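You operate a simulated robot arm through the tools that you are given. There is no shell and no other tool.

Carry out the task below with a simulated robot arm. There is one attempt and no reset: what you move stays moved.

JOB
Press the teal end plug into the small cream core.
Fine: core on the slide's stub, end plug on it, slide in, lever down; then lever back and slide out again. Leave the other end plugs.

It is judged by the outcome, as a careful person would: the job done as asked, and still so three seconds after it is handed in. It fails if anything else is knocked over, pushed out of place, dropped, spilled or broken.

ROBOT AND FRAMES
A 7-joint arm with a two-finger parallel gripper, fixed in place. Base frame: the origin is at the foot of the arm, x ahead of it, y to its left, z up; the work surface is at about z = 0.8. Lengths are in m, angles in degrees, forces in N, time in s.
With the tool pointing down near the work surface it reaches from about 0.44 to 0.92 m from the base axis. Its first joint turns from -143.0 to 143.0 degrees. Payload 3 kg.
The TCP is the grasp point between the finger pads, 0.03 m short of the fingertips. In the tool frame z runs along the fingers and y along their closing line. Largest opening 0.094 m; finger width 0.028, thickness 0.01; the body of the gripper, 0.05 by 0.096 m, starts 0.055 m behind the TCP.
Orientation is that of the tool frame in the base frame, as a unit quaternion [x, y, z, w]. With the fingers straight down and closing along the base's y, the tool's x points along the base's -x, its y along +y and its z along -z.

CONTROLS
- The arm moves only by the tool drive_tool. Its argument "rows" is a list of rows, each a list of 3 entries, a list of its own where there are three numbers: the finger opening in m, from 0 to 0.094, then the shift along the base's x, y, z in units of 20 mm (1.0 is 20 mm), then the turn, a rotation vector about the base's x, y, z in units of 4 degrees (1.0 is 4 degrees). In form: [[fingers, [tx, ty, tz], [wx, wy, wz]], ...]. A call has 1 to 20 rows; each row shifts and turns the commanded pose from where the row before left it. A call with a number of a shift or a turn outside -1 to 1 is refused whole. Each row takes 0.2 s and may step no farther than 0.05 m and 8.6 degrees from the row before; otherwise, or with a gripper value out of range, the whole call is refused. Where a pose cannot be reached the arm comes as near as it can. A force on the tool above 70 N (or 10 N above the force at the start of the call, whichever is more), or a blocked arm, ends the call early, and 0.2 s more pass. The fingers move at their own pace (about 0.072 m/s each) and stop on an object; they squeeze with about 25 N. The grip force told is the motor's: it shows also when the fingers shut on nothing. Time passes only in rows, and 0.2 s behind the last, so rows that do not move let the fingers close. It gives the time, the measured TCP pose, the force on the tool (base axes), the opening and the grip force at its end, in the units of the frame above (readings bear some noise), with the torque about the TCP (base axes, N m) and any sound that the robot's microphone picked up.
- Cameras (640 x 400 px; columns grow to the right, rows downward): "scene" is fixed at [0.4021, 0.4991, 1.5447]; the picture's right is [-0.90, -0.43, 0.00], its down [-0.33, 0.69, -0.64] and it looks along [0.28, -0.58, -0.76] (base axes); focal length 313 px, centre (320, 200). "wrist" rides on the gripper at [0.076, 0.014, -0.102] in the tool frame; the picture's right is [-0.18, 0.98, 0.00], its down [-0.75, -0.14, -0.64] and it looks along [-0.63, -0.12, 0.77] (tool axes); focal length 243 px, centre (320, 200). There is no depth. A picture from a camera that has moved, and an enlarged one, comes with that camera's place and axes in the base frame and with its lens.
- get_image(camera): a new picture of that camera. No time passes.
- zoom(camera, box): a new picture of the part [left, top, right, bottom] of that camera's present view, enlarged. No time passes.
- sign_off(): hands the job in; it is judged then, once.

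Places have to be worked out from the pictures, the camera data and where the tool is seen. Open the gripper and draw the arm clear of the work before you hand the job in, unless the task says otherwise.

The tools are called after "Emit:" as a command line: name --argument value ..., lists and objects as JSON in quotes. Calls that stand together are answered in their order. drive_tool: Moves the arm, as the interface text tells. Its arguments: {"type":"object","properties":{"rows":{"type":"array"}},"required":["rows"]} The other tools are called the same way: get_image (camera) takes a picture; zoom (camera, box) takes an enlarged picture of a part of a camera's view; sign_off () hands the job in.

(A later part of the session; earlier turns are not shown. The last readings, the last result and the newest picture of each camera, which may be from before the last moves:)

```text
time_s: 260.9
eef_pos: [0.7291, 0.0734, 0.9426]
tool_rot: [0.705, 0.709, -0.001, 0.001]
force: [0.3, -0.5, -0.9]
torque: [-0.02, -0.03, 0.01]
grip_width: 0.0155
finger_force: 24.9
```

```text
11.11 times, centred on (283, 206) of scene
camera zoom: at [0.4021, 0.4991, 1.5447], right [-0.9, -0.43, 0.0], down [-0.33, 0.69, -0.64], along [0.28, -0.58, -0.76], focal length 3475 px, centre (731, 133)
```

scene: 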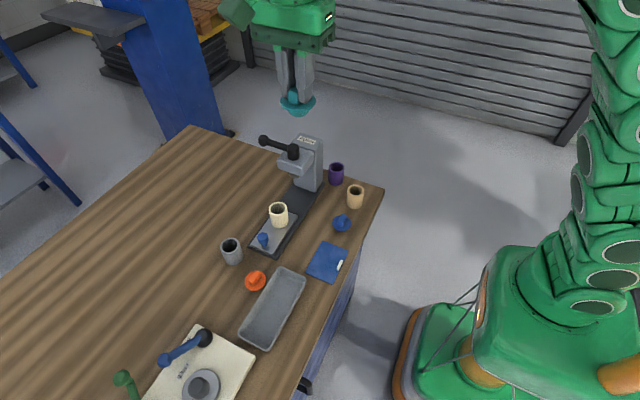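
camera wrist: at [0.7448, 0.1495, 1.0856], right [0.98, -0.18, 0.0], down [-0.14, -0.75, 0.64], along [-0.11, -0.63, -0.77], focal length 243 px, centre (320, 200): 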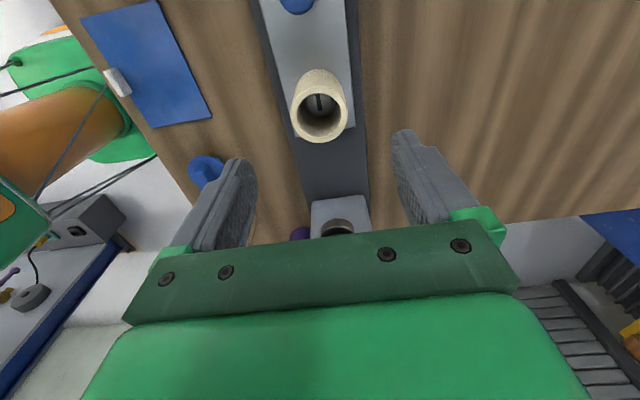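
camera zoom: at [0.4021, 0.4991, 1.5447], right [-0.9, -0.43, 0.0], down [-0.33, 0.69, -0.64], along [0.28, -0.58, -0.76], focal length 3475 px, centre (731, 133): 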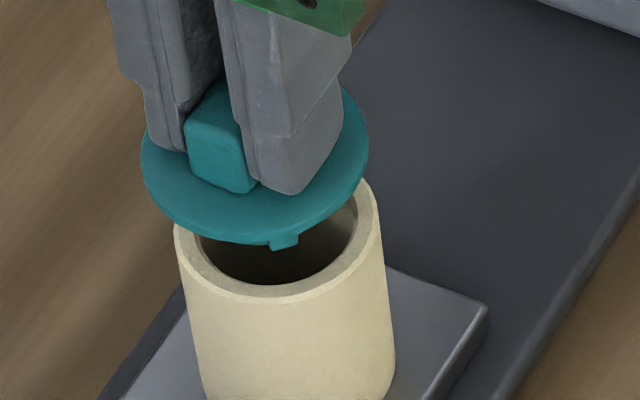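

Both cameras agree the plug is about +1.3 mm in x and +1.7 mm in y off the core. I correct and look again.

Emit:
drive_tool --rows '[[0.005, [-0.065, -0.085, 0], [0, 0, 0]], [0.005, [0, 0, -0.2], [0, 0, 0]], [0.005, [0, 0, 0], [0, 0, 0]]]'

Emit:
zoom --camera "wrist" --box '[260, 70, 380, 190]'

Emit:
zoom --camera "scene" --box '[265, 188, 301, 224]'

```text
time_s: 261.6
eef_pos: [0.7285, 0.0713, 0.9403]
tool_rot: [0.706, 0.709, -0.001, 0.002]
force: [-0.4, 0.5, -1.2]
torque: [-0.02, 0.02, 0.04]
grip_width: 0.0158
finger_force: 25.2
```

```text
3.33 times, centred on (320, 130) of wrist
camera zoom: at [0.7423, 0.1462, 1.0405], right [0.98, -0.18, 0.0], down [-0.14, -0.75, 0.64], along [-0.11, -0.63, -0.77], focal length 809 px, centre (320, 433)
```

zoom: 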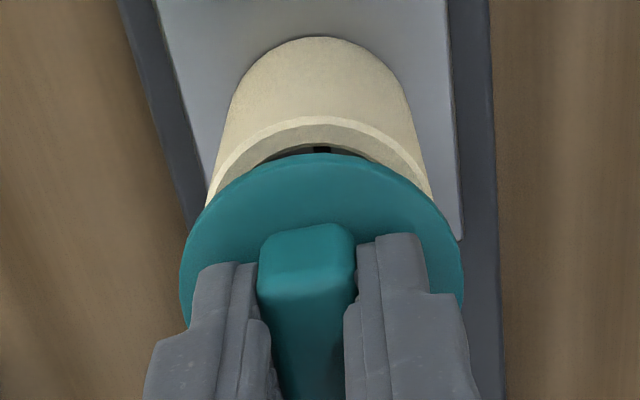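

```text
11.11 times, centred on (283, 206) of scene
camera zoom: at [0.4021, 0.4991, 1.5447], right [-0.9, -0.43, 0.0], down [-0.33, 0.69, -0.64], along [0.28, -0.58, -0.76], focal length 3475 px, centre (731, 133)
```

zoom: 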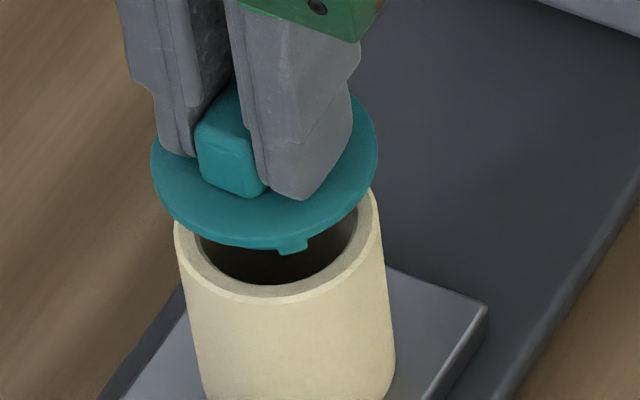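

Now about +0.8 mm x and -0.8 mm y. Final small correction, then lower gently.

Emit:
drive_tool --rows '[[0.005, [-0.04, 0.04, 0], [0, 0, 0]], [0.005, [0, 0, 0], [0, 0, 0]]]'

Emit:
zoom --camera "wrist" --box '[260, 70, 380, 190]'

Emit:
zoom --camera "scene" --box '[265, 188, 301, 224]'

```text
time_s: 262.2
eef_pos: [0.7275, 0.0718, 0.9394]
tool_rot: [0.706, 0.708, 0.0, 0.002]
force: [-0.7, -0.8, -0.5]
torque: [0.01, 0.0, 0.0]
grip_width: 0.0157
finger_force: 25.3
```

```text
3.33 times, centred on (320, 130) of wrist
camera zoom: at [0.7409, 0.1474, 1.0406], right [0.98, -0.18, 0.0], down [-0.14, -0.75, 0.64], along [-0.11, -0.63, -0.77], focal length 809 px, centre (320, 433)
```

zoom: 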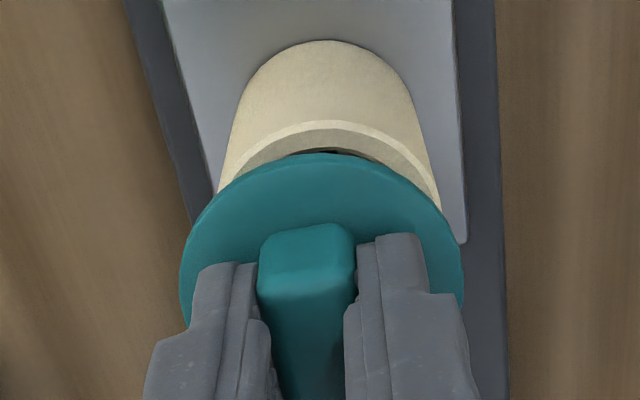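

```text
11.11 times, centred on (283, 206) of scene
camera zoom: at [0.4021, 0.4991, 1.5447], right [-0.9, -0.43, 0.0], down [-0.33, 0.69, -0.64], along [0.28, -0.58, -0.76], focal length 3475 px, centre (731, 133)
```

zoom: 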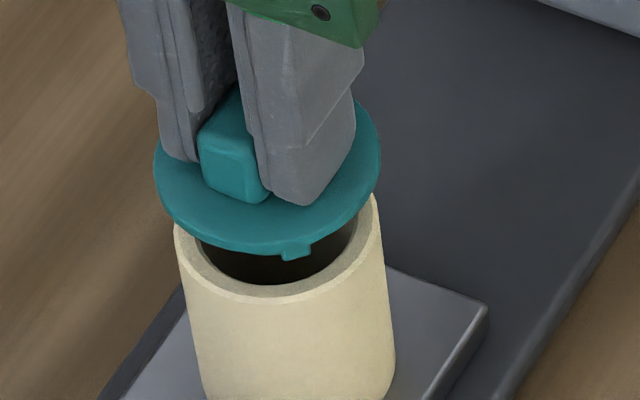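

The fixed scene camera puts the plug within 0.2 mm of the core's axis. I lower it in steps and re-check close to the rim.

Emit:
drive_tool --rows '[[0.005, [0, 0, -0.3], [0, 0, 0]], [0.005, [0, 0, -0.2], [0, 0, 0]], [0.005, [0, 0, 0], [0, 0, 0]]]'

Emit:
zoom --camera "scene" --box '[268, 192, 298, 222]'

```text
time_s: 263.1
eef_pos: [0.7287, 0.0718, 0.9289]
tool_rot: [0.706, 0.709, -0.001, 0.003]
force: [-0.4, 0.1, 0.0]
torque: [-0.01, 0.0, -0.01]
grip_width: 0.0156
finger_force: 24.6
```

```text
13.33 times, centred on (283, 207) of scene
camera zoom: at [0.4021, 0.4991, 1.5447], right [-0.9, -0.43, 0.0], down [-0.33, 0.69, -0.64], along [0.28, -0.58, -0.76], focal length 4170 px, centre (813, 107)
```

zoom: 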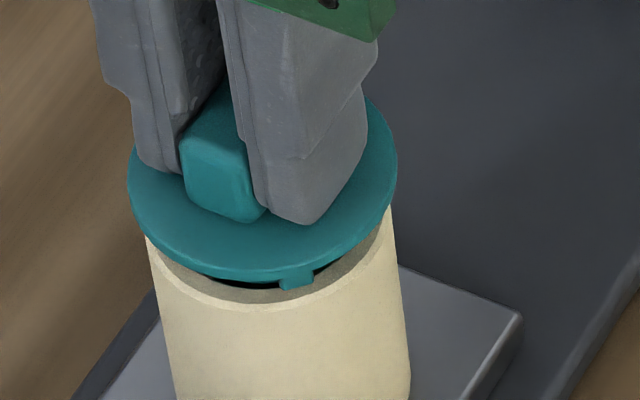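

Centred to 0.2 mm. Lowering in 1.5-2 mm steps with force checks.

Emit:
drive_tool --rows '[[0.005, [0, 0, -0.1], [0, 0, 0]], [0.005, [0, 0, 0], [0, 0, 0]]]'

Emit:
drive_tool --rows '[[0.005, [0, 0, -0.08], [0, 0, 0]], [0.005, [0, 0, 0], [0, 0, 0]]]'

Emit:
drive_tool --rows '[[0.005, [0, 0, -0.08], [0, 0, 0]], [0.005, [0, 0, 0], [0, 0, 0]]]'

Emit:
zoom --camera "scene" --box '[268, 192, 298, 222]'

```text
time_s: 263.6
eef_pos: [0.7269, 0.0716, 0.9281]
tool_rot: [0.706, 0.708, -0.001, 0.001]
force: [-0.3, -0.1, 0.2]
torque: [-0.04, -0.02, 0.03]
grip_width: 0.0157
finger_force: 24.4
```

```text
time_s: 264.2
eef_pos: [0.7281, 0.072, 0.9255]
tool_rot: [0.705, 0.709, 0.0, 0.001]
force: [-0.4, -0.7, -0.4]
torque: [0.0, 0.01, -0.02]
grip_width: 0.0157
finger_force: 25.1
```

```text
time_s: 264.9
eef_pos: [0.7262, 0.0718, 0.9247]
tool_rot: [0.706, 0.708, -0.001, 0.002]
force: [0.2, 0.7, -0.3]
torque: [-0.04, -0.04, -0.03]
grip_width: 0.0155
finger_force: 25.5
```

```text
13.33 times, centred on (283, 207) of scene
camera zoom: at [0.4021, 0.4991, 1.5447], right [-0.9, -0.43, 0.0], down [-0.33, 0.69, -0.64], along [0.28, -0.58, -0.76], focal length 4170 px, centre (813, 107)
```

zoom: 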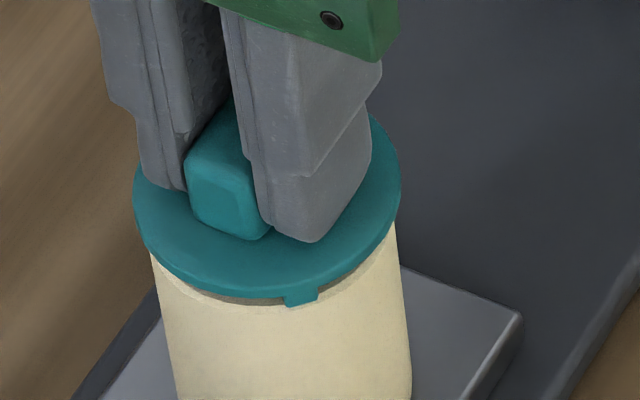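

Emit:
drive_tool --rows '[[0.005, [0, 0, -0.08], [0, 0, 0]], [0.005, [0, 0, 0], [0, 0, 0]]]'

Emit:
zoom --camera "scene" --box '[268, 192, 298, 222]'

Emit:
drive_tool --rows '[[0.005, [0, 0, -0.08], [0, 0, 0]], [0.005, [0, 0, 0], [0, 0, 0]]]'

Emit:
zoom --camera "scene" --box '[268, 192, 298, 222]'

```text
time_s: 265.4
eef_pos: [0.7273, 0.0722, 0.9236]
tool_rot: [0.706, 0.708, 0.0, 0.002]
force: [0.4, 0.2, 4.7]
torque: [0.07, 0.09, -0.01]
grip_width: 0.0159
finger_force: 24.6
```

```text
13.33 times, centred on (283, 207) of scene
camera zoom: at [0.4021, 0.4991, 1.5447], right [-0.9, -0.43, 0.0], down [-0.33, 0.69, -0.64], along [0.28, -0.58, -0.76], focal length 4170 px, centre (813, 107)
```

zoom: 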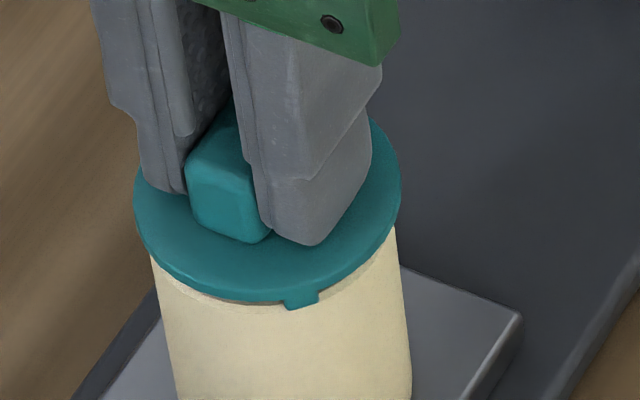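

```text
time_s: 266.1
eef_pos: [0.7277, 0.0713, 0.9204]
tool_rot: [0.706, 0.708, -0.001, 0.002]
force: [-0.1, -1.2, 0.1]
torque: [0.01, 0.01, -0.01]
grip_width: 0.0156
finger_force: 25.0
```

```text
13.33 times, centred on (283, 207) of scene
camera zoom: at [0.4021, 0.4991, 1.5447], right [-0.9, -0.43, 0.0], down [-0.33, 0.69, -0.64], along [0.28, -0.58, -0.76], focal length 4170 px, centre (813, 107)
```

zoom: 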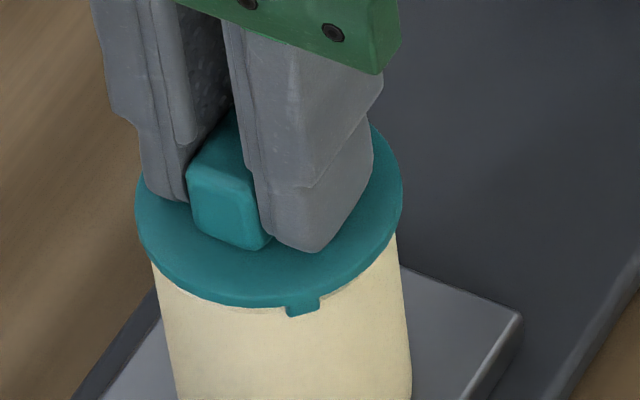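

A brief 4.7 N touch, then it slipped past. Continuing down.

Emit:
drive_tool --rows '[[0.005, [0, 0, -0.06], [0, 0, 0]], [0.005, [0, 0, 0], [0, 0, 0]]]'

Emit:
drive_tool --rows '[[0.005, [0, 0, -0.06], [0, 0, 0]], [0.005, [0, 0, 0], [0, 0, 0]]]'

Emit:
drive_tool --rows '[[0.005, [0, 0, -0.06], [0, 0, 0]], [0.005, [0, 0, 0], [0, 0, 0]]]'

Emit:
zoom --camera "scene" --box '[268, 192, 298, 222]'

```text
time_s: 266.6
eef_pos: [0.7275, 0.07, 0.9209]
tool_rot: [0.705, 0.709, -0.001, 0.001]
force: [-0.2, 0.4, -0.7]
torque: [-0.02, 0.0, -0.02]
grip_width: 0.0156
finger_force: 25.2
```

```text
time_s: 267.2
eef_pos: [0.7273, 0.0704, 0.9186]
tool_rot: [0.706, 0.708, -0.001, 0.002]
force: [-0.5, 0.9, 0.9]
torque: [-0.01, 0.04, 0.01]
grip_width: 0.0159
finger_force: 25.5
```

```text
time_s: 267.9
eef_pos: [0.7282, 0.0706, 0.9178]
tool_rot: [0.706, 0.708, 0.0, 0.002]
force: [-2.3, 0.4, 16.3]
torque: [-0.07, 0.09, 0.01]
grip_width: 0.0158
finger_force: 24.9
```

```text
13.33 times, centred on (283, 207) of scene
camera zoom: at [0.4021, 0.4991, 1.5447], right [-0.9, -0.43, 0.0], down [-0.33, 0.69, -0.64], along [0.28, -0.58, -0.76], focal length 4170 px, centre (813, 107)
```

zoom: 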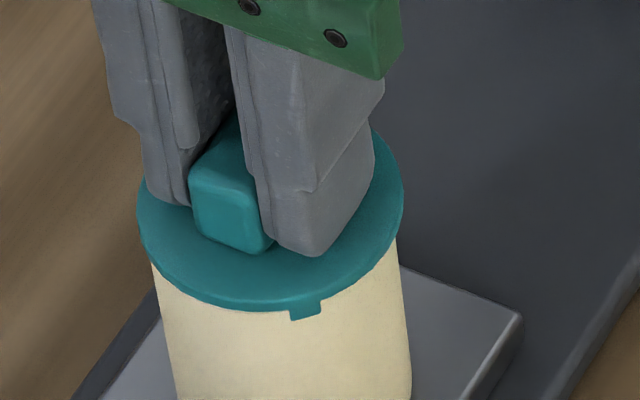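

Firm at 16 N with the front lug hanging outside the wall, so the plug is probably biased towards +y. I ease off and search laterally with light pressure to see whether it drops further when better centred.

Emit:
drive_tool --rows '[[0.005, [0, 0, 0.03], [0, 0, 0]], [0.005, [0.015, -0.04, 0], [0, 0, 0]], [0.005, [0, 0, 0], [0, 0, 0]]]'

Emit:
drive_tool --rows '[[0.005, [0.015, -0.04, 0], [0, 0, 0]], [0.005, [0, 0, 0], [0, 0, 0]]]'

Emit:
zoom --camera "scene" --box '[268, 192, 298, 222]'

```text
time_s: 268.6
eef_pos: [0.7274, 0.07, 0.9175]
tool_rot: [0.705, 0.709, 0.0, 0.002]
force: [1.0, 2.0, 6.4]
torque: [0.13, -0.04, -0.01]
grip_width: 0.0157
finger_force: 24.8
```

```text
time_s: 269.2
eef_pos: [0.7277, 0.0698, 0.9174]
tool_rot: [0.706, 0.708, -0.001, 0.002]
force: [-1.7, 2.1, 4.9]
torque: [0.05, 0.05, 0.01]
grip_width: 0.016
finger_force: 25.4
```

```text
13.33 times, centred on (283, 207) of scene
camera zoom: at [0.4021, 0.4991, 1.5447], right [-0.9, -0.43, 0.0], down [-0.33, 0.69, -0.64], along [0.28, -0.58, -0.76], focal length 4170 px, centre (813, 107)
```

zoom: 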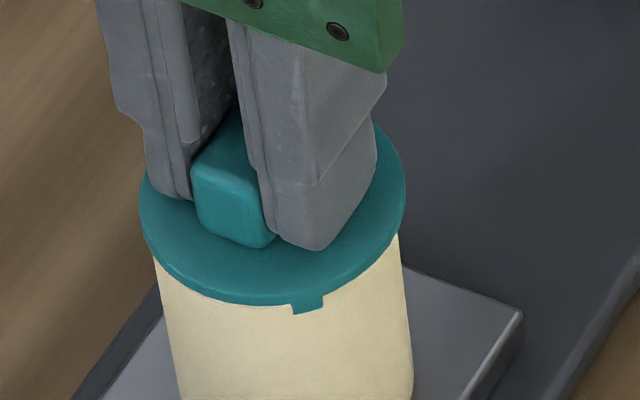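

The core moves along with it, so I leave it there: plug seated lightly and level. I release and rise, then check from the wrist.

Emit:
drive_tool --rows '[[0.02, [0, 0, 0], [0, 0, 0]], [0.04, [0, 0, 0], [0, 0, 0]], [0.04, [0, 0, 0.3], [0, 0, 0]], [0.04, [0, 0, 0.7], [0, 0, 0]], [0.04, [0, 0, 1], [0, 0, 0]], [0.04, [0, 0, 1], [0, 0, 0]], [0.04, [0, 0, 1], [0, 0, 0]], [0.04, [0, 0, 0], [0, 0, 0]]]'

Emit:
zoom --camera "scene" --box '[265, 195, 297, 225]'

Emit:
zoom --camera "wrist" --box '[270, 50, 370, 150]'

```text
time_s: 271.1
eef_pos: [0.7267, 0.0695, 0.999]
tool_rot: [0.705, 0.709, -0.001, 0.002]
force: [0.5, 0.6, -0.5]
torque: [0.0, -0.02, -0.01]
grip_width: 0.0398
finger_force: 0.2
```

```text
13.33 times, centred on (281, 210) of scene
camera zoom: at [0.4021, 0.4991, 1.5447], right [-0.9, -0.43, 0.0], down [-0.33, 0.69, -0.64], along [0.28, -0.58, -0.76], focal length 4170 px, centre (840, 67)
```

zoom: 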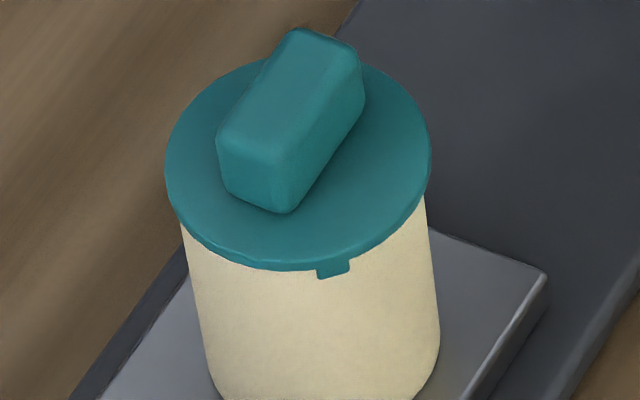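

```text
4.00 times, centred on (320, 100) of wrist
camera zoom: at [0.741, 0.1447, 1.1001], right [0.98, -0.18, 0.0], down [-0.14, -0.75, 0.64], along [-0.11, -0.63, -0.77], focal length 970 px, centre (320, 600)
```

zoom: 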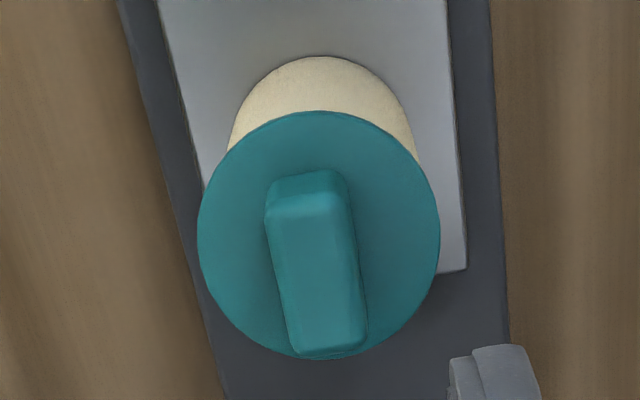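

Before sliding in I take the low-angle view from +y again to see gap and centring in this state.

Emit:
drive_tool --rows '[[0.06, [0.03, 1, 0], [0, 0, 0]], [0.094, [0.03, 1, 0], [0, 0, 0]], [0.094, [0.03, 1, 0], [0, 0, 0]], [0.094, [0.03, 1, 0], [0, 0, 0]], [0.094, [0.03, 1, 0], [0, 0, 0]], [0.094, [0.03, 1, 0], [0, 0, 0]], [0.094, [0, 0, -0.5], [-1, 0, 0]], [0.094, [0, 0, -0.5], [-1, 0, 0]], [0.094, [0, 0, -0.5], [-1, 0, 0]], [0.094, [0, 0, -0.5], [-1, 0, 0]], [0.094, [0, 0, -0.5], [-1, 0, 0]], [0.094, [0, 0, -0.6], [-1, 0, 0]], [0.094, [0, 0, -0.6], [-1, 0, 0]], [0.094, [0, 0, -0.6], [-0.5, 0, 0]], [0.094, [0, 0, 0], [0, 0, 0]]]'

Emit:
get_image --camera "wrist"

Emit:
zoom --camera "wrist" --box '[300, 180, 370, 230]'

```text
time_s: 274.2
eef_pos: [0.7319, 0.1906, 0.9129]
tool_rot: [0.681, 0.684, -0.184, 0.185]
force: [-0.5, -0.1, -0.6]
torque: [-0.03, 0.01, -0.02]
grip_width: 0.094
finger_force: 0.1
```

```text
taken
camera wrist: at [0.7451, 0.3064, 0.9611], right [0.98, -0.16, 0.09], down [-0.14, -0.33, 0.93], along [-0.11, -0.93, -0.35], focal length 243 px, centre (320, 200)
```

wrist: 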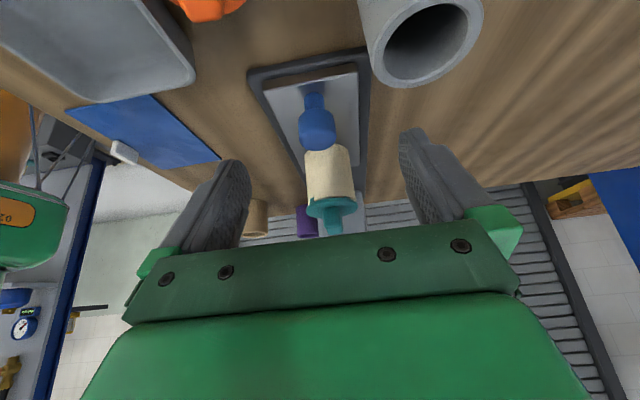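

```text
8.00 times, centred on (335, 205) of wrist
camera zoom: at [0.7451, 0.3064, 0.9611], right [0.98, -0.16, 0.09], down [-0.14, -0.33, 0.93], along [-0.11, -0.93, -0.35], focal length 1941 px, centre (200, 160)
```

zoom: 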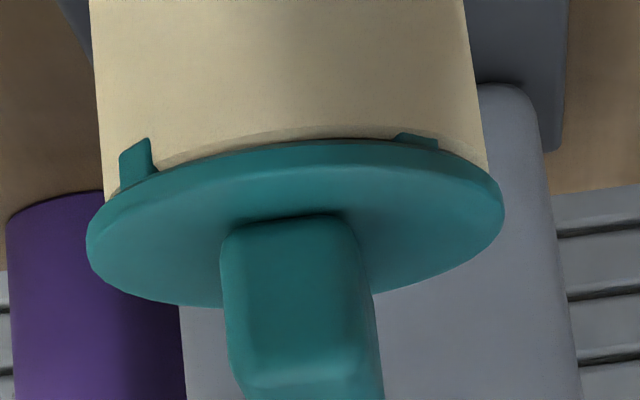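

Now the disc sits nearly flush on the rim. I zoom closer.

Emit:
zoom --camera "wrist" --box '[308, 192, 364, 212]'

Emit:
zoom --camera "wrist" --box '[305, 190, 335, 210]'

Emit:
zoom --camera "wrist" --box '[335, 190, 365, 210]'

```text
11.43 times, centred on (336, 202) of wrist
camera zoom: at [0.7451, 0.3064, 0.9611], right [0.98, -0.16, 0.09], down [-0.14, -0.33, 0.93], along [-0.11, -0.93, -0.35], focal length 2773 px, centre (137, 177)
```

zoom: 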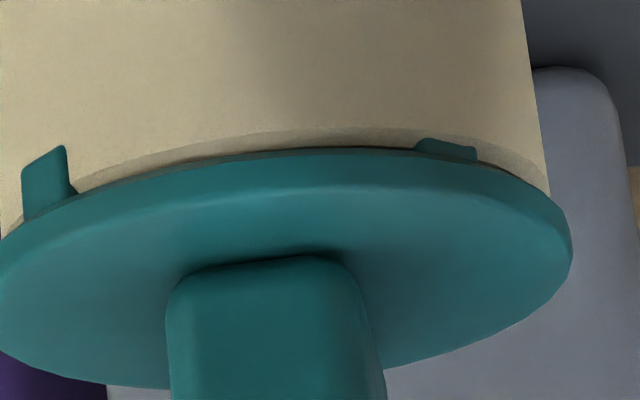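

```text
16.00 times, centred on (320, 200) of wrist
camera zoom: at [0.7451, 0.3064, 0.9611], right [0.98, -0.16, 0.09], down [-0.14, -0.33, 0.93], along [-0.11, -0.93, -0.35], focal length 3882 px, centre (320, 200)
```

zoom: 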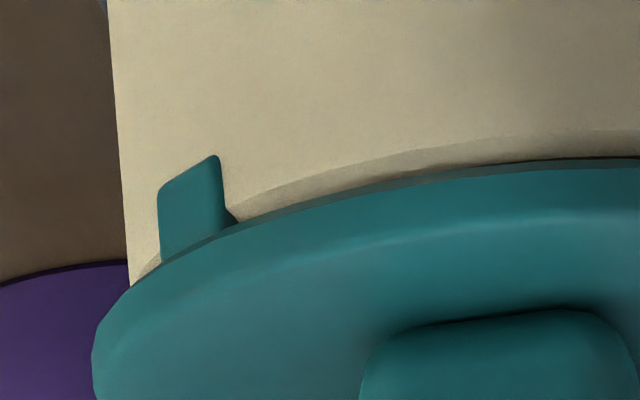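

```text
16.00 times, centred on (350, 200) of wrist
camera zoom: at [0.7451, 0.3064, 0.9611], right [0.98, -0.16, 0.09], down [-0.14, -0.33, 0.93], along [-0.11, -0.93, -0.35], focal length 3882 px, centre (-160, 200)
```

zoom: 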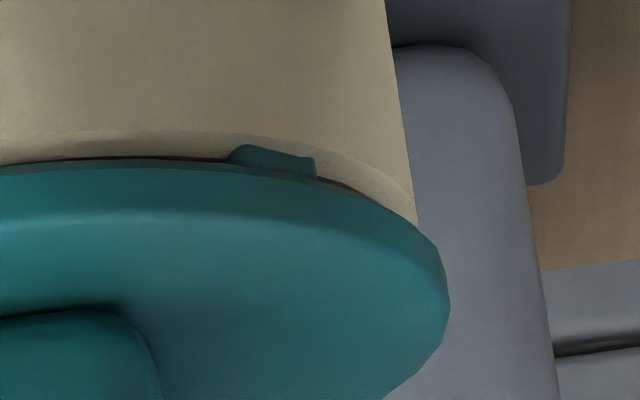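

The left lug hangs outside the wall while the right one is tucked in, so the plug sat about 1 mm to -x when it went in. I'll re-grip it, lift it out and re-enter shifted +x. Going back over the plug.

Emit:
drive_tool --rows '[[0.094, [0, 0, 0.6], [1, 0, 0]], [0.094, [0, 0, 0.6], [1, 0, 0]], [0.094, [0, 0, 0.6], [1, 0, 0]], [0.094, [0, 0, 0.5], [1, 0, 0]], [0.094, [0, 0, 0.5], [1, 0, 0]], [0.094, [0, 0, 0.5], [1, 0, 0]], [0.07, [0, 0, 0.5], [1, 0, 0]], [0.04, [0, 0, 0.5], [0.5, 0, 0]], [0.04, [-0.03, -1, 0], [0, 0, 0]], [0.04, [-0.03, -1, 0], [0, 0, 0]], [0.04, [-0.03, -1, 0], [0, 0, 0]], [0.04, [-0.03, -1, 0], [0, 0, 0]], [0.04, [-0.03, -1, 0], [0, 0, 0]], [0.04, [-0.03, -1, 0], [0, 0, 0]], [0.04, [0, 0, 0], [0, 0, 0]]]'

Emit:
zoom --camera "wrist" --box '[270, 50, 370, 150]'

```text
time_s: 277.4
eef_pos: [0.7279, 0.0695, 0.9971]
tool_rot: [0.705, 0.709, 0.0, 0.001]
force: [-0.4, 0.1, 0.1]
torque: [-0.01, 0.0, 0.0]
grip_width: 0.0401
finger_force: 0.1
```

```text
4.00 times, centred on (320, 100) of wrist
camera zoom: at [0.7425, 0.145, 1.0989], right [0.98, -0.18, 0.0], down [-0.14, -0.75, 0.64], along [-0.11, -0.63, -0.77], focal length 970 px, centre (320, 600)
```

zoom: 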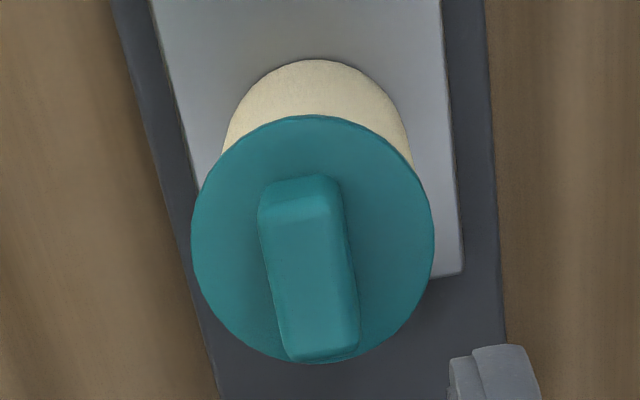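

Indeed the plug is ~1 mm to -x of the core. I grip the tab again.

Emit:
drive_tool --rows '[[0.04, [-0.07, 0.02, -1], [0, 0, 0]], [0.04, [0, 0, -1], [0, 0, 0]], [0.04, [0, 0, -1], [0, 0, 0]], [0.04, [0, 0, -0.85], [0, 0, 0]], [0.04, [0, 0, 0], [0, 0, 0]], [0.02, [0, 0, 0], [0, 0, 0]], [0.005, [0, 0, 0], [0, 0, 0]], [0.005, [0, 0, 0], [0, 0, 0]], [0.005, [0, 0, 0], [0, 0, 0]]]'

Emit:
drive_tool --rows '[[0.005, [0, 0, 0.1], [0, 0, 0]], [0.005, [0, 0, 0.2], [0, 0, 0]], [0.005, [0, 0, 0.2], [0, 0, 0]], [0.005, [0, 0, 0], [0, 0, 0]]]'

Emit:
zoom --camera "scene" --box '[262, 188, 302, 228]'

```text
time_s: 279.4
eef_pos: [0.7263, 0.0687, 0.9217]
tool_rot: [0.706, 0.708, -0.001, 0.002]
force: [2.3, 0.9, 2.0]
torque: [-0.02, -0.2, -0.03]
grip_width: 0.0158
finger_force: 25.1
```

```text
time_s: 280.4
eef_pos: [0.7262, 0.0701, 0.9309]
tool_rot: [0.706, 0.709, 0.0, 0.002]
force: [0.0, 1.1, -1.0]
torque: [-0.03, -0.01, 0.01]
grip_width: 0.0155
finger_force: 24.9
```

```text
10.00 times, centred on (282, 208) of scene
camera zoom: at [0.4021, 0.4991, 1.5447], right [-0.9, -0.43, 0.0], down [-0.33, 0.69, -0.64], along [0.28, -0.58, -0.76], focal length 3128 px, centre (700, 120)
```

zoom: 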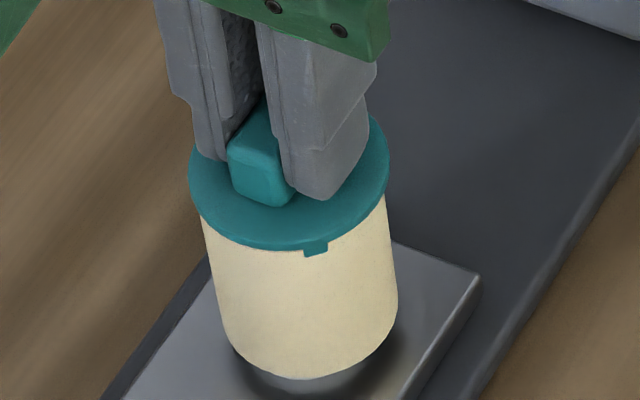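

The core lifts along even unpressed, so the lugs give a light hold. One lug is on the wrong side of the wall, so I must take the plug off: I lower nearly to the plate and use the stub as a hold-back, moving +y until they part, as before.

Emit:
drive_tool --rows '[[0.005, [0, 0, -0.2], [0, 0, 0]], [0.005, [0, 0, -0.1], [0, 0, 0]], [0.005, [0, 0.1, 0], [0, 0, 0]], [0.005, [0, 0.1, 0], [0, 0, 0]], [0.005, [0, 0, 0], [0, 0, 0]]]'

Emit:
drive_tool --rows '[[0.005, [0, 0.06, 0], [0, 0, 0]], [0.005, [0, 0.06, 0], [0, 0, 0]], [0.005, [0, 0, 0], [0, 0, 0]]]'

Emit:
drive_tool --rows '[[0.005, [0, 0.06, 0], [0, 0, 0]], [0.005, [0, 0.06, 0], [0, 0, 0]], [0.005, [0, 0, 0], [0, 0, 0]]]'

Emit:
zoom --camera "scene" --box '[262, 188, 302, 228]'

```text
time_s: 281.6
eef_pos: [0.7275, 0.0747, 0.9249]
tool_rot: [0.706, 0.709, 0.0, 0.002]
force: [0.8, -0.1, -1.0]
torque: [-0.02, 0.02, 0.01]
grip_width: 0.0156
finger_force: 24.8
```

```text
time_s: 282.4
eef_pos: [0.7272, 0.0758, 0.9252]
tool_rot: [0.706, 0.708, 0.0, 0.002]
force: [-0.1, -0.1, 0.1]
torque: [-0.02, 0.0, -0.02]
grip_width: 0.0156
finger_force: 24.9
```

```text
time_s: 283.2
eef_pos: [0.7277, 0.0793, 0.9253]
tool_rot: [0.706, 0.708, -0.001, 0.001]
force: [0.2, 0.2, 0.3]
torque: [0.01, -0.01, 0.03]
grip_width: 0.0155
finger_force: 24.8
```

```text
10.00 times, centred on (282, 208) of scene
camera zoom: at [0.4021, 0.4991, 1.5447], right [-0.9, -0.43, 0.0], down [-0.33, 0.69, -0.64], along [0.28, -0.58, -0.76], focal length 3128 px, centre (700, 120)
```

zoom: 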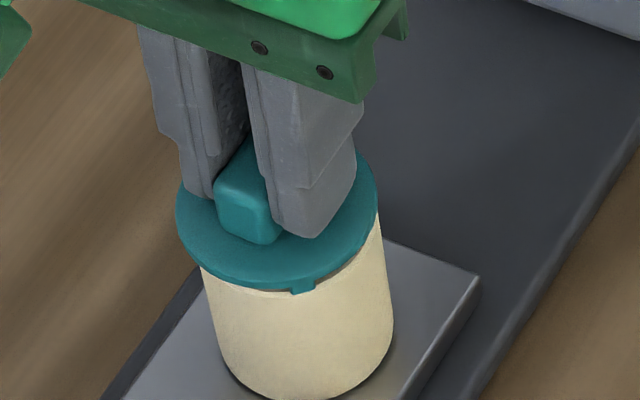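

They have parted. I lift the plug clear and re-check positions for a fresh, better-centred entry.

Emit:
drive_tool --rows '[[0.005, [0, 0, 0.2], [0, 0, 0]], [0.005, [0, 0, 0.4], [0, 0, 0]], [0.005, [0, 0, 0.5], [0, 0, 0]], [0.005, [0, 0, 0], [0, 0, 0]]]'

Emit:
zoom --camera "scene" --box '[265, 188, 301, 224]'

Emit:
zoom --camera "wrist" --box '[260, 70, 380, 190]'

```text
time_s: 284.2
eef_pos: [0.7265, 0.0783, 0.946]
tool_rot: [0.706, 0.709, -0.001, 0.001]
force: [-0.1, 0.0, -0.3]
torque: [-0.01, 0.0, 0.04]
grip_width: 0.0157
finger_force: 25.5
```

```text
11.11 times, centred on (283, 206) of scene
camera zoom: at [0.4021, 0.4991, 1.5447], right [-0.9, -0.43, 0.0], down [-0.33, 0.69, -0.64], along [0.28, -0.58, -0.76], focal length 3475 px, centre (731, 133)
```

zoom: 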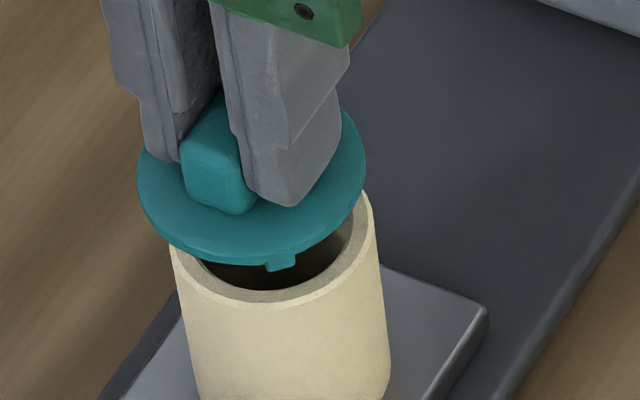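

```text
3.33 times, centred on (320, 130) of wrist
camera zoom: at [0.7406, 0.1537, 1.0473], right [0.98, -0.18, 0.0], down [-0.14, -0.75, 0.64], along [-0.12, -0.63, -0.76], focal length 809 px, centre (320, 433)
```

zoom: 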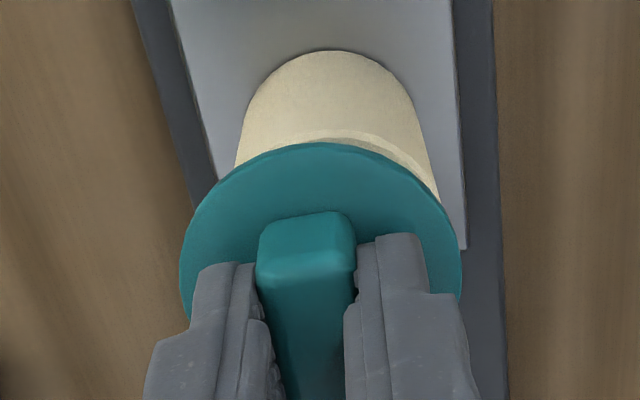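

The pull has tipped the plug slightly in my grip, so I re-level it on the table once more. Carrying it over.

Emit:
drive_tool --rows '[[0.005, [0, 0, 1], [0, 0, 0]], [0.005, [0, 0, 1], [0, 0, 0]], [0.005, [-0.035, 0.963, 0], [0, 0, 0]], [0.005, [-0.035, 0.963, 0], [0, 0, 0]], [0.005, [-0.035, 0.963, 0], [0, 0, 0]], [0.005, [-0.035, 0.963, 0], [0, 0, 0]], [0.005, [-0.035, 0.963, 0], [0, 0, 0]], [0.005, [-0.035, 0.963, 0], [0, 0, 0]], [0.005, [-0.035, 0.963, 0], [0, 0, 0]], [0.005, [-0.035, 0.963, 0], [0, 0, 0]], [0.005, [-0.035, 0.963, 0], [0, 0, 0]], [0.005, [-0.035, 0.963, 0], [0, 0, 0]], [0.005, [-0.035, 0.963, 0], [0, 0, 0]], [0.005, [-0.035, 0.963, 0], [0, 0, 0]], [0.005, [-0.035, 0.963, 0], [0, 0, 0]], [0.005, [-0.035, 0.963, 0], [0, 0, 0]], [0.005, [-0.035, 0.91, 0], [0, 0, 0]], [0.005, [0, 0, -1], [0, 0, 0]], [0.005, [0, 0, -1], [0, 0, 0]], [0.005, [0, 0, 0], [0, 0, 0]]]'

Emit:
drive_tool --rows '[[0.005, [0, 0, -1], [0, 0, 0]], [0.005, [0, 0, -1], [0, 0, 0]], [0.005, [0, 0, -1], [0, 0, 0]], [0.005, [0, 0, -0.6], [0, 0, 0]], [0.005, [0, 0, -0.2], [0, 0, 0]], [0.005, [0, 0, 0], [0, 0, 0]]]'

Emit:
zoom --camera "wrist" --box '[260, 70, 380, 190]'

```text
time_s: 288.4
eef_pos: [0.7174, 0.3676, 0.948]
tool_rot: [0.706, 0.708, 0.0, 0.002]
force: [0.1, 0.1, 0.5]
torque: [0.03, -0.01, 0.02]
grip_width: 0.0156
finger_force: 25.0
```

```text
time_s: 289.9
eef_pos: [0.7153, 0.3676, 0.8707]
tool_rot: [0.705, 0.709, -0.001, 0.002]
force: [0.5, 0.6, 0.3]
torque: [-0.01, 0.0, 0.0]
grip_width: 0.0156
finger_force: 25.0
```

```text
3.33 times, centred on (320, 130) of wrist
camera zoom: at [0.7288, 0.4427, 0.9717], right [0.98, -0.18, 0.0], down [-0.14, -0.75, 0.64], along [-0.11, -0.63, -0.77], focal length 809 px, centre (320, 433)
```

zoom: 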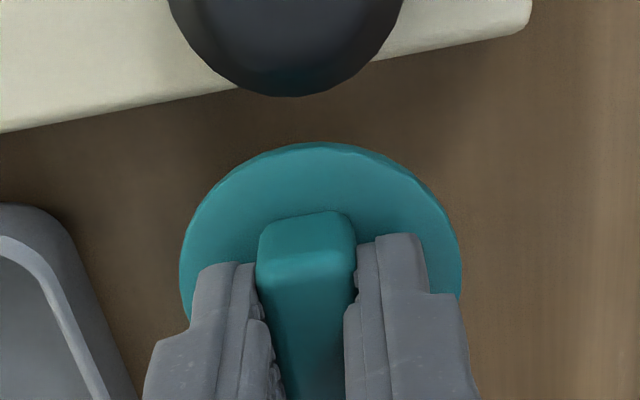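

I shift 4 mm away from the hub and lower to touch.

Emit:
drive_tool --rows '[[0.005, [0, -0.2, 0], [0, 0, 0]], [0.005, [0, 0, -0.3], [0, 0, 0]], [0.005, [0, 0, -0.15], [0, 0, 0]], [0.005, [0, 0, 0], [0, 0, 0]]]'

Emit:
drive_tool --rows '[[0.005, [0, 0, -0.08], [0, 0, 0]], [0.005, [0, 0, -0.08], [0, 0, 0]], [0.005, [0, 0, 0], [0, 0, 0]]]'

Emit:
drive_tool --rows '[[0.005, [0, 0, -0.08], [0, 0, 0]], [0.005, [0, 0, 0], [0, 0, 0]]]'

```text
time_s: 290.9
eef_pos: [0.7161, 0.3619, 0.862]
tool_rot: [0.706, 0.709, -0.001, 0.002]
force: [0.1, -0.5, -0.9]
torque: [-0.03, -0.04, 0.0]
grip_width: 0.0156
finger_force: 25.2
```

```text
time_s: 291.6
eef_pos: [0.7162, 0.3624, 0.8581]
tool_rot: [0.705, 0.709, -0.001, 0.002]
force: [-0.1, 0.3, -0.8]
torque: [0.0, 0.03, -0.01]
grip_width: 0.0156
finger_force: 24.9
```

```text
time_s: 292.2
eef_pos: [0.7153, 0.3621, 0.8579]
tool_rot: [0.706, 0.708, 0.0, 0.002]
force: [-0.3, 0.0, -1.1]
torque: [0.02, 0.02, 0.02]
grip_width: 0.0159
finger_force: 24.9
```

Emit:
drive_tool --rows '[[0.005, [0, 0, -0.08], [0, 0, 0]], [0.005, [0, 0, 0], [0, 0, 0]]]'

Emit:
drive_tool --rows '[[0.005, [0, 0, -0.08], [0, 0, 0]], [0.005, [0, 0, 0], [0, 0, 0]]]'

Emit:
drive_tool --rows '[[0.005, [0, 0, -0.06], [0, 0, 0]], [0.005, [0, 0, 0], [0, 0, 0]]]'

```text
time_s: 292.9
eef_pos: [0.7164, 0.3628, 0.8561]
tool_rot: [0.706, 0.708, -0.002, 0.002]
force: [0.7, 0.7, 3.0]
torque: [0.03, -0.02, -0.03]
grip_width: 0.0159
finger_force: 25.4
```

```text
time_s: 293.4
eef_pos: [0.7163, 0.3644, 0.8541]
tool_rot: [0.706, 0.708, 0.002, 0.002]
force: [-1.8, 0.1, 18.4]
torque: [0.1, 0.1, 0.0]
grip_width: 0.0158
finger_force: 24.9
```

```text
time_s: 294.1
eef_pos: [0.7169, 0.3619, 0.8533]
tool_rot: [0.705, 0.709, 0.0, 0.002]
force: [2.6, 1.9, 19.3]
torque: [0.18, -0.11, 0.0]
grip_width: 0.0155
finger_force: 24.7
```

Pressed flat on the table. I open, let it settle, and re-grip with the fingertips down on the disc.

Emit:
drive_tool --rows '[[0.025, [0, 0, 0], [0, 0, 0]], [0.035, [0, 0, 0.02], [0, 0, 0]], [0.035, [0, 0, 0], [0, 0, 0]], [0.02, [0, 0, 0], [0, 0, 0]], [0.005, [0, 0, 0], [0, 0, 0]], [0.005, [0, 0, 0], [0, 0, 0]], [0.005, [0, 0, 0], [0, 0, 0]]]'

Emit:
drive_tool --rows '[[0.005, [0, 0, 0.3], [0, 0, 0]], [0.005, [0, 0, 0.7], [0, 0, 0]], [0.005, [0, 0, 1], [0, 0, 0]], [0.005, [0, 0, 1], [0, 0, 0]], [0.005, [0, 0, 1], [0, 0, 0]], [0.005, [0, 0, 1], [0, 0, 0]], [0.005, [0, 0, 1], [0, 0, 0]], [0.005, [0, 0, 1], [0, 0, 0]], [0.005, [0, 0, 0], [0, 0, 0]]]'

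Emit:
zoom --camera "wrist" --box '[260, 70, 380, 190]'

```text
time_s: 295.6
eef_pos: [0.716, 0.3625, 0.8525]
tool_rot: [0.706, 0.708, 0.0, 0.002]
force: [1.2, 0.3, 6.4]
torque: [0.0, -0.05, -0.04]
grip_width: 0.0157
finger_force: 25.5
```

```text
time_s: 297.6
eef_pos: [0.7162, 0.3638, 0.9943]
tool_rot: [0.707, 0.708, -0.001, 0.001]
force: [-0.5, 0.5, -0.5]
torque: [0.0, 0.02, 0.0]
grip_width: 0.0157
finger_force: 25.3
```

```text
3.33 times, centred on (320, 130) of wrist
camera zoom: at [0.7289, 0.4387, 1.0945], right [0.98, -0.18, 0.0], down [-0.14, -0.75, 0.64], along [-0.11, -0.63, -0.77], focal length 809 px, centre (320, 433)
```

zoom: 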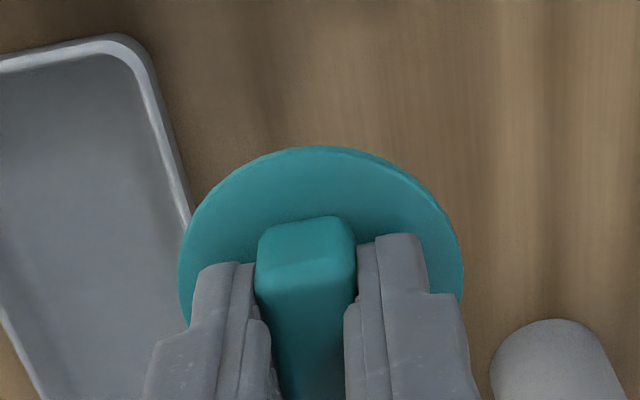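

Plug level and centred on the tool (within 0.5 mm in y). Carrying it to the core again.

Emit:
drive_tool --rows '[[0.005, [0.047, -0.965, 0], [0, 0, 0]], [0.005, [0.047, -0.965, 0], [0, 0, 0]], [0.005, [0.047, -0.965, 0], [0, 0, 0]], [0.005, [0.047, -0.965, 0], [0, 0, 0]], [0.005, [0.047, -0.965, 0], [0, 0, 0]], [0.005, [0.047, -0.965, 0], [0, 0, 0]], [0.005, [0.047, -0.965, 0], [0, 0, 0]], [0.005, [0.047, -0.965, 0], [0, 0, 0]], [0.005, [0.047, -0.965, 0], [0, 0, 0]], [0.005, [0.047, -0.965, 0], [0, 0, 0]], [0.005, [0.047, -0.965, 0], [0, 0, 0]], [0.005, [0.047, -0.965, 0], [0, 0, 0]], [0.005, [0.047, -0.965, 0], [0, 0, 0]], [0.005, [0.047, -0.965, 0], [0, 0, 0]], [0.005, [0.047, -0.965, 0], [0, 0, 0]], [0.005, [0, 0, -1], [0, 0, 0]], [0.005, [0, 0, -1], [0, 0, 0]], [0.005, [0, 0, -0.7], [0, 0, 0]], [0.005, [0, 0, 0], [0, 0, 0]]]'

Emit:
zoom --camera "wrist" --box '[260, 70, 380, 190]'

Emit:
zoom --camera "scene" --box '[265, 188, 301, 224]'

```text
time_s: 301.6
eef_pos: [0.7305, 0.0738, 0.9385]
tool_rot: [0.706, 0.708, -0.001, 0.002]
force: [0.2, 1.1, -0.1]
torque: [0.01, 0.02, 0.0]
grip_width: 0.0157
finger_force: 25.4
```

```text
3.33 times, centred on (320, 130) of wrist
camera zoom: at [0.7432, 0.1492, 1.0394], right [0.98, -0.18, 0.0], down [-0.14, -0.75, 0.64], along [-0.11, -0.63, -0.77], focal length 809 px, centre (320, 433)
```

zoom: 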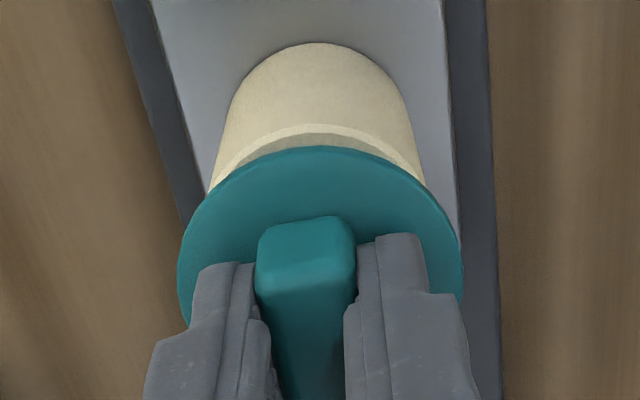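

```text
11.11 times, centred on (283, 206) of scene
camera zoom: at [0.4021, 0.4991, 1.5447], right [-0.9, -0.43, 0.0], down [-0.33, 0.69, -0.64], along [0.28, -0.58, -0.76], focal length 3475 px, centre (731, 133)
```

zoom: 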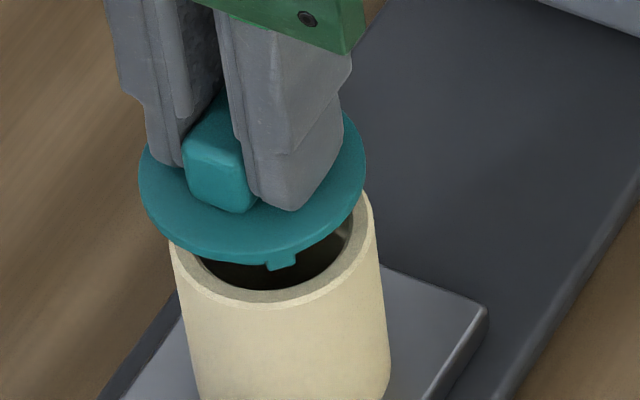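

Wrist and scene agree the plug is about +0.7 mm in x and +1.2 mm in y of the core axis now. I correct by that and lower gently, watching force.

Emit:
drive_tool --rows '[[0.005, [-0.035, -0.06, 0], [0, 0, 0]], [0.005, [0, 0, -0.3], [0, 0, 0]], [0.005, [0, 0, -0.1], [0, 0, 0]], [0.005, [0, 0, 0], [0, 0, 0]]]'

Emit:
zoom --camera "wrist" --box '[260, 70, 380, 190]'

Emit:
zoom --camera "scene" --box '[268, 192, 298, 222]'

```text
time_s: 302.6
eef_pos: [0.7299, 0.0737, 0.9309]
tool_rot: [0.706, 0.708, 0.0, 0.002]
force: [0.5, 0.3, -0.7]
torque: [0.0, 0.03, 0.01]
grip_width: 0.0159
finger_force: 24.9
```

```text
3.33 times, centred on (320, 130) of wrist
camera zoom: at [0.7427, 0.1482, 1.0317], right [0.98, -0.18, 0.0], down [-0.14, -0.75, 0.64], along [-0.11, -0.63, -0.77], focal length 809 px, centre (320, 433)
```

zoom: 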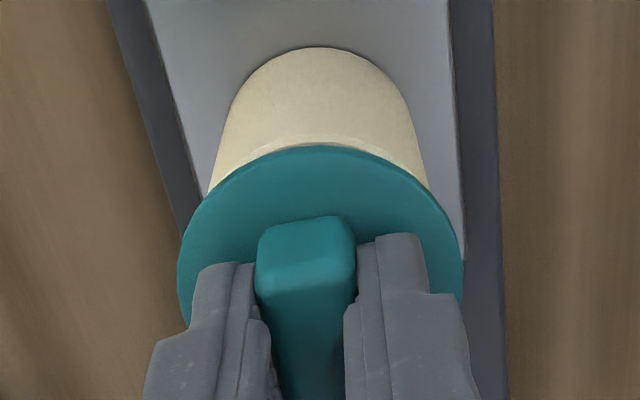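

```text
13.33 times, centred on (283, 207) of scene
camera zoom: at [0.4021, 0.4991, 1.5447], right [-0.9, -0.43, 0.0], down [-0.33, 0.69, -0.64], along [0.28, -0.58, -0.76], focal length 4170 px, centre (813, 107)
```

zoom: 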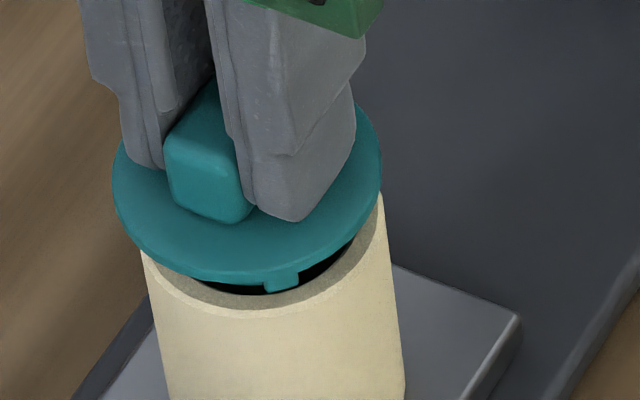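

The arm barely followed that millimetre. Another (-1, -1) mm, then check.

Emit:
drive_tool --rows '[[0.005, [-0.05, -0.05, 0], [0, 0, 0]], [0.005, [0, 0, 0], [0, 0, 0]], [0.005, [0, 0, 0], [0, 0, 0]]]'

Emit:
zoom --camera "wrist" --box '[260, 70, 380, 190]'

Emit:
zoom --camera "scene" --box '[268, 192, 298, 222]'

```text
time_s: 303.4
eef_pos: [0.7297, 0.0727, 0.9316]
tool_rot: [0.706, 0.709, 0.0, 0.002]
force: [-0.5, 0.5, -0.8]
torque: [0.01, 0.01, -0.05]
grip_width: 0.0155
finger_force: 25.4
```

```text
3.33 times, centred on (320, 130) of wrist
camera zoom: at [0.7422, 0.147, 1.032], right [0.98, -0.18, 0.0], down [-0.14, -0.75, 0.64], along [-0.11, -0.63, -0.77], focal length 809 px, centre (320, 433)
```

zoom: 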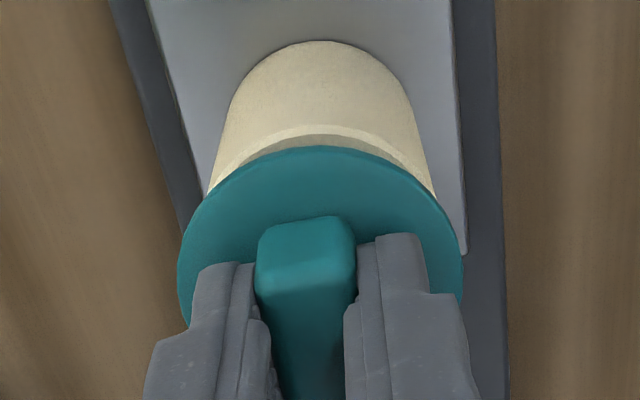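

```text
13.33 times, centred on (283, 207) of scene
camera zoom: at [0.4021, 0.4991, 1.5447], right [-0.9, -0.43, 0.0], down [-0.33, 0.69, -0.64], along [0.28, -0.58, -0.76], focal length 4170 px, centre (813, 107)
```

zoom: 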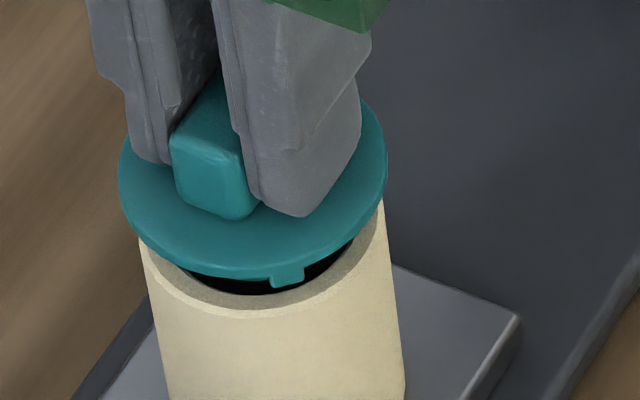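

Centred within the measuring error now. Lowering with force checks.

Emit:
drive_tool --rows '[[0.005, [0, 0, -0.15], [0, 0, 0]], [0.005, [0, 0, 0], [0, 0, 0]]]'

Emit:
drive_tool --rows '[[0.005, [0, 0, -0.1], [0, 0, 0]], [0.005, [0, 0, 0], [0, 0, 0]]]'

Emit:
drive_tool --rows '[[0.005, [0, 0, -0.06], [0, 0, 0]], [0.005, [0, 0, 0], [0, 0, 0]]]'

Emit:
drive_tool --rows '[[0.005, [0, 0, -0.06], [0, 0, 0]], [0.005, [0, 0, 0], [0, 0, 0]]]'

Emit:
zoom --camera "scene" --box '[268, 192, 298, 222]'

```text
time_s: 304.1
eef_pos: [0.7294, 0.0724, 0.9274]
tool_rot: [0.706, 0.708, -0.001, 0.001]
force: [-0.3, -0.7, -0.3]
torque: [0.0, 0.0, 0.02]
grip_width: 0.0155
finger_force: 25.2
```

```text
time_s: 304.6
eef_pos: [0.7279, 0.0713, 0.9257]
tool_rot: [0.706, 0.708, -0.001, 0.002]
force: [-0.8, 0.6, 0.0]
torque: [0.01, 0.0, 0.01]
grip_width: 0.0157
finger_force: 25.2
```

```text
time_s: 305.2
eef_pos: [0.7279, 0.0718, 0.9247]
tool_rot: [0.706, 0.708, 0.0, 0.002]
force: [-1.4, 0.3, -0.9]
torque: [-0.03, 0.01, -0.01]
grip_width: 0.0158
finger_force: 25.1
```

```text
time_s: 305.9
eef_pos: [0.7281, 0.0717, 0.9226]
tool_rot: [0.706, 0.708, -0.001, 0.002]
force: [-0.4, -0.9, 4.9]
torque: [0.03, 0.07, 0.01]
grip_width: 0.0155
finger_force: 24.4
```

```text
13.33 times, centred on (283, 207) of scene
camera zoom: at [0.4021, 0.4991, 1.5447], right [-0.9, -0.43, 0.0], down [-0.33, 0.69, -0.64], along [0.28, -0.58, -0.76], focal length 4170 px, centre (813, 107)
```

zoom: 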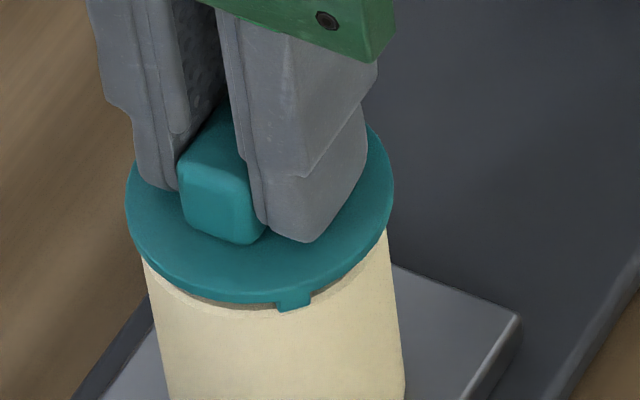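

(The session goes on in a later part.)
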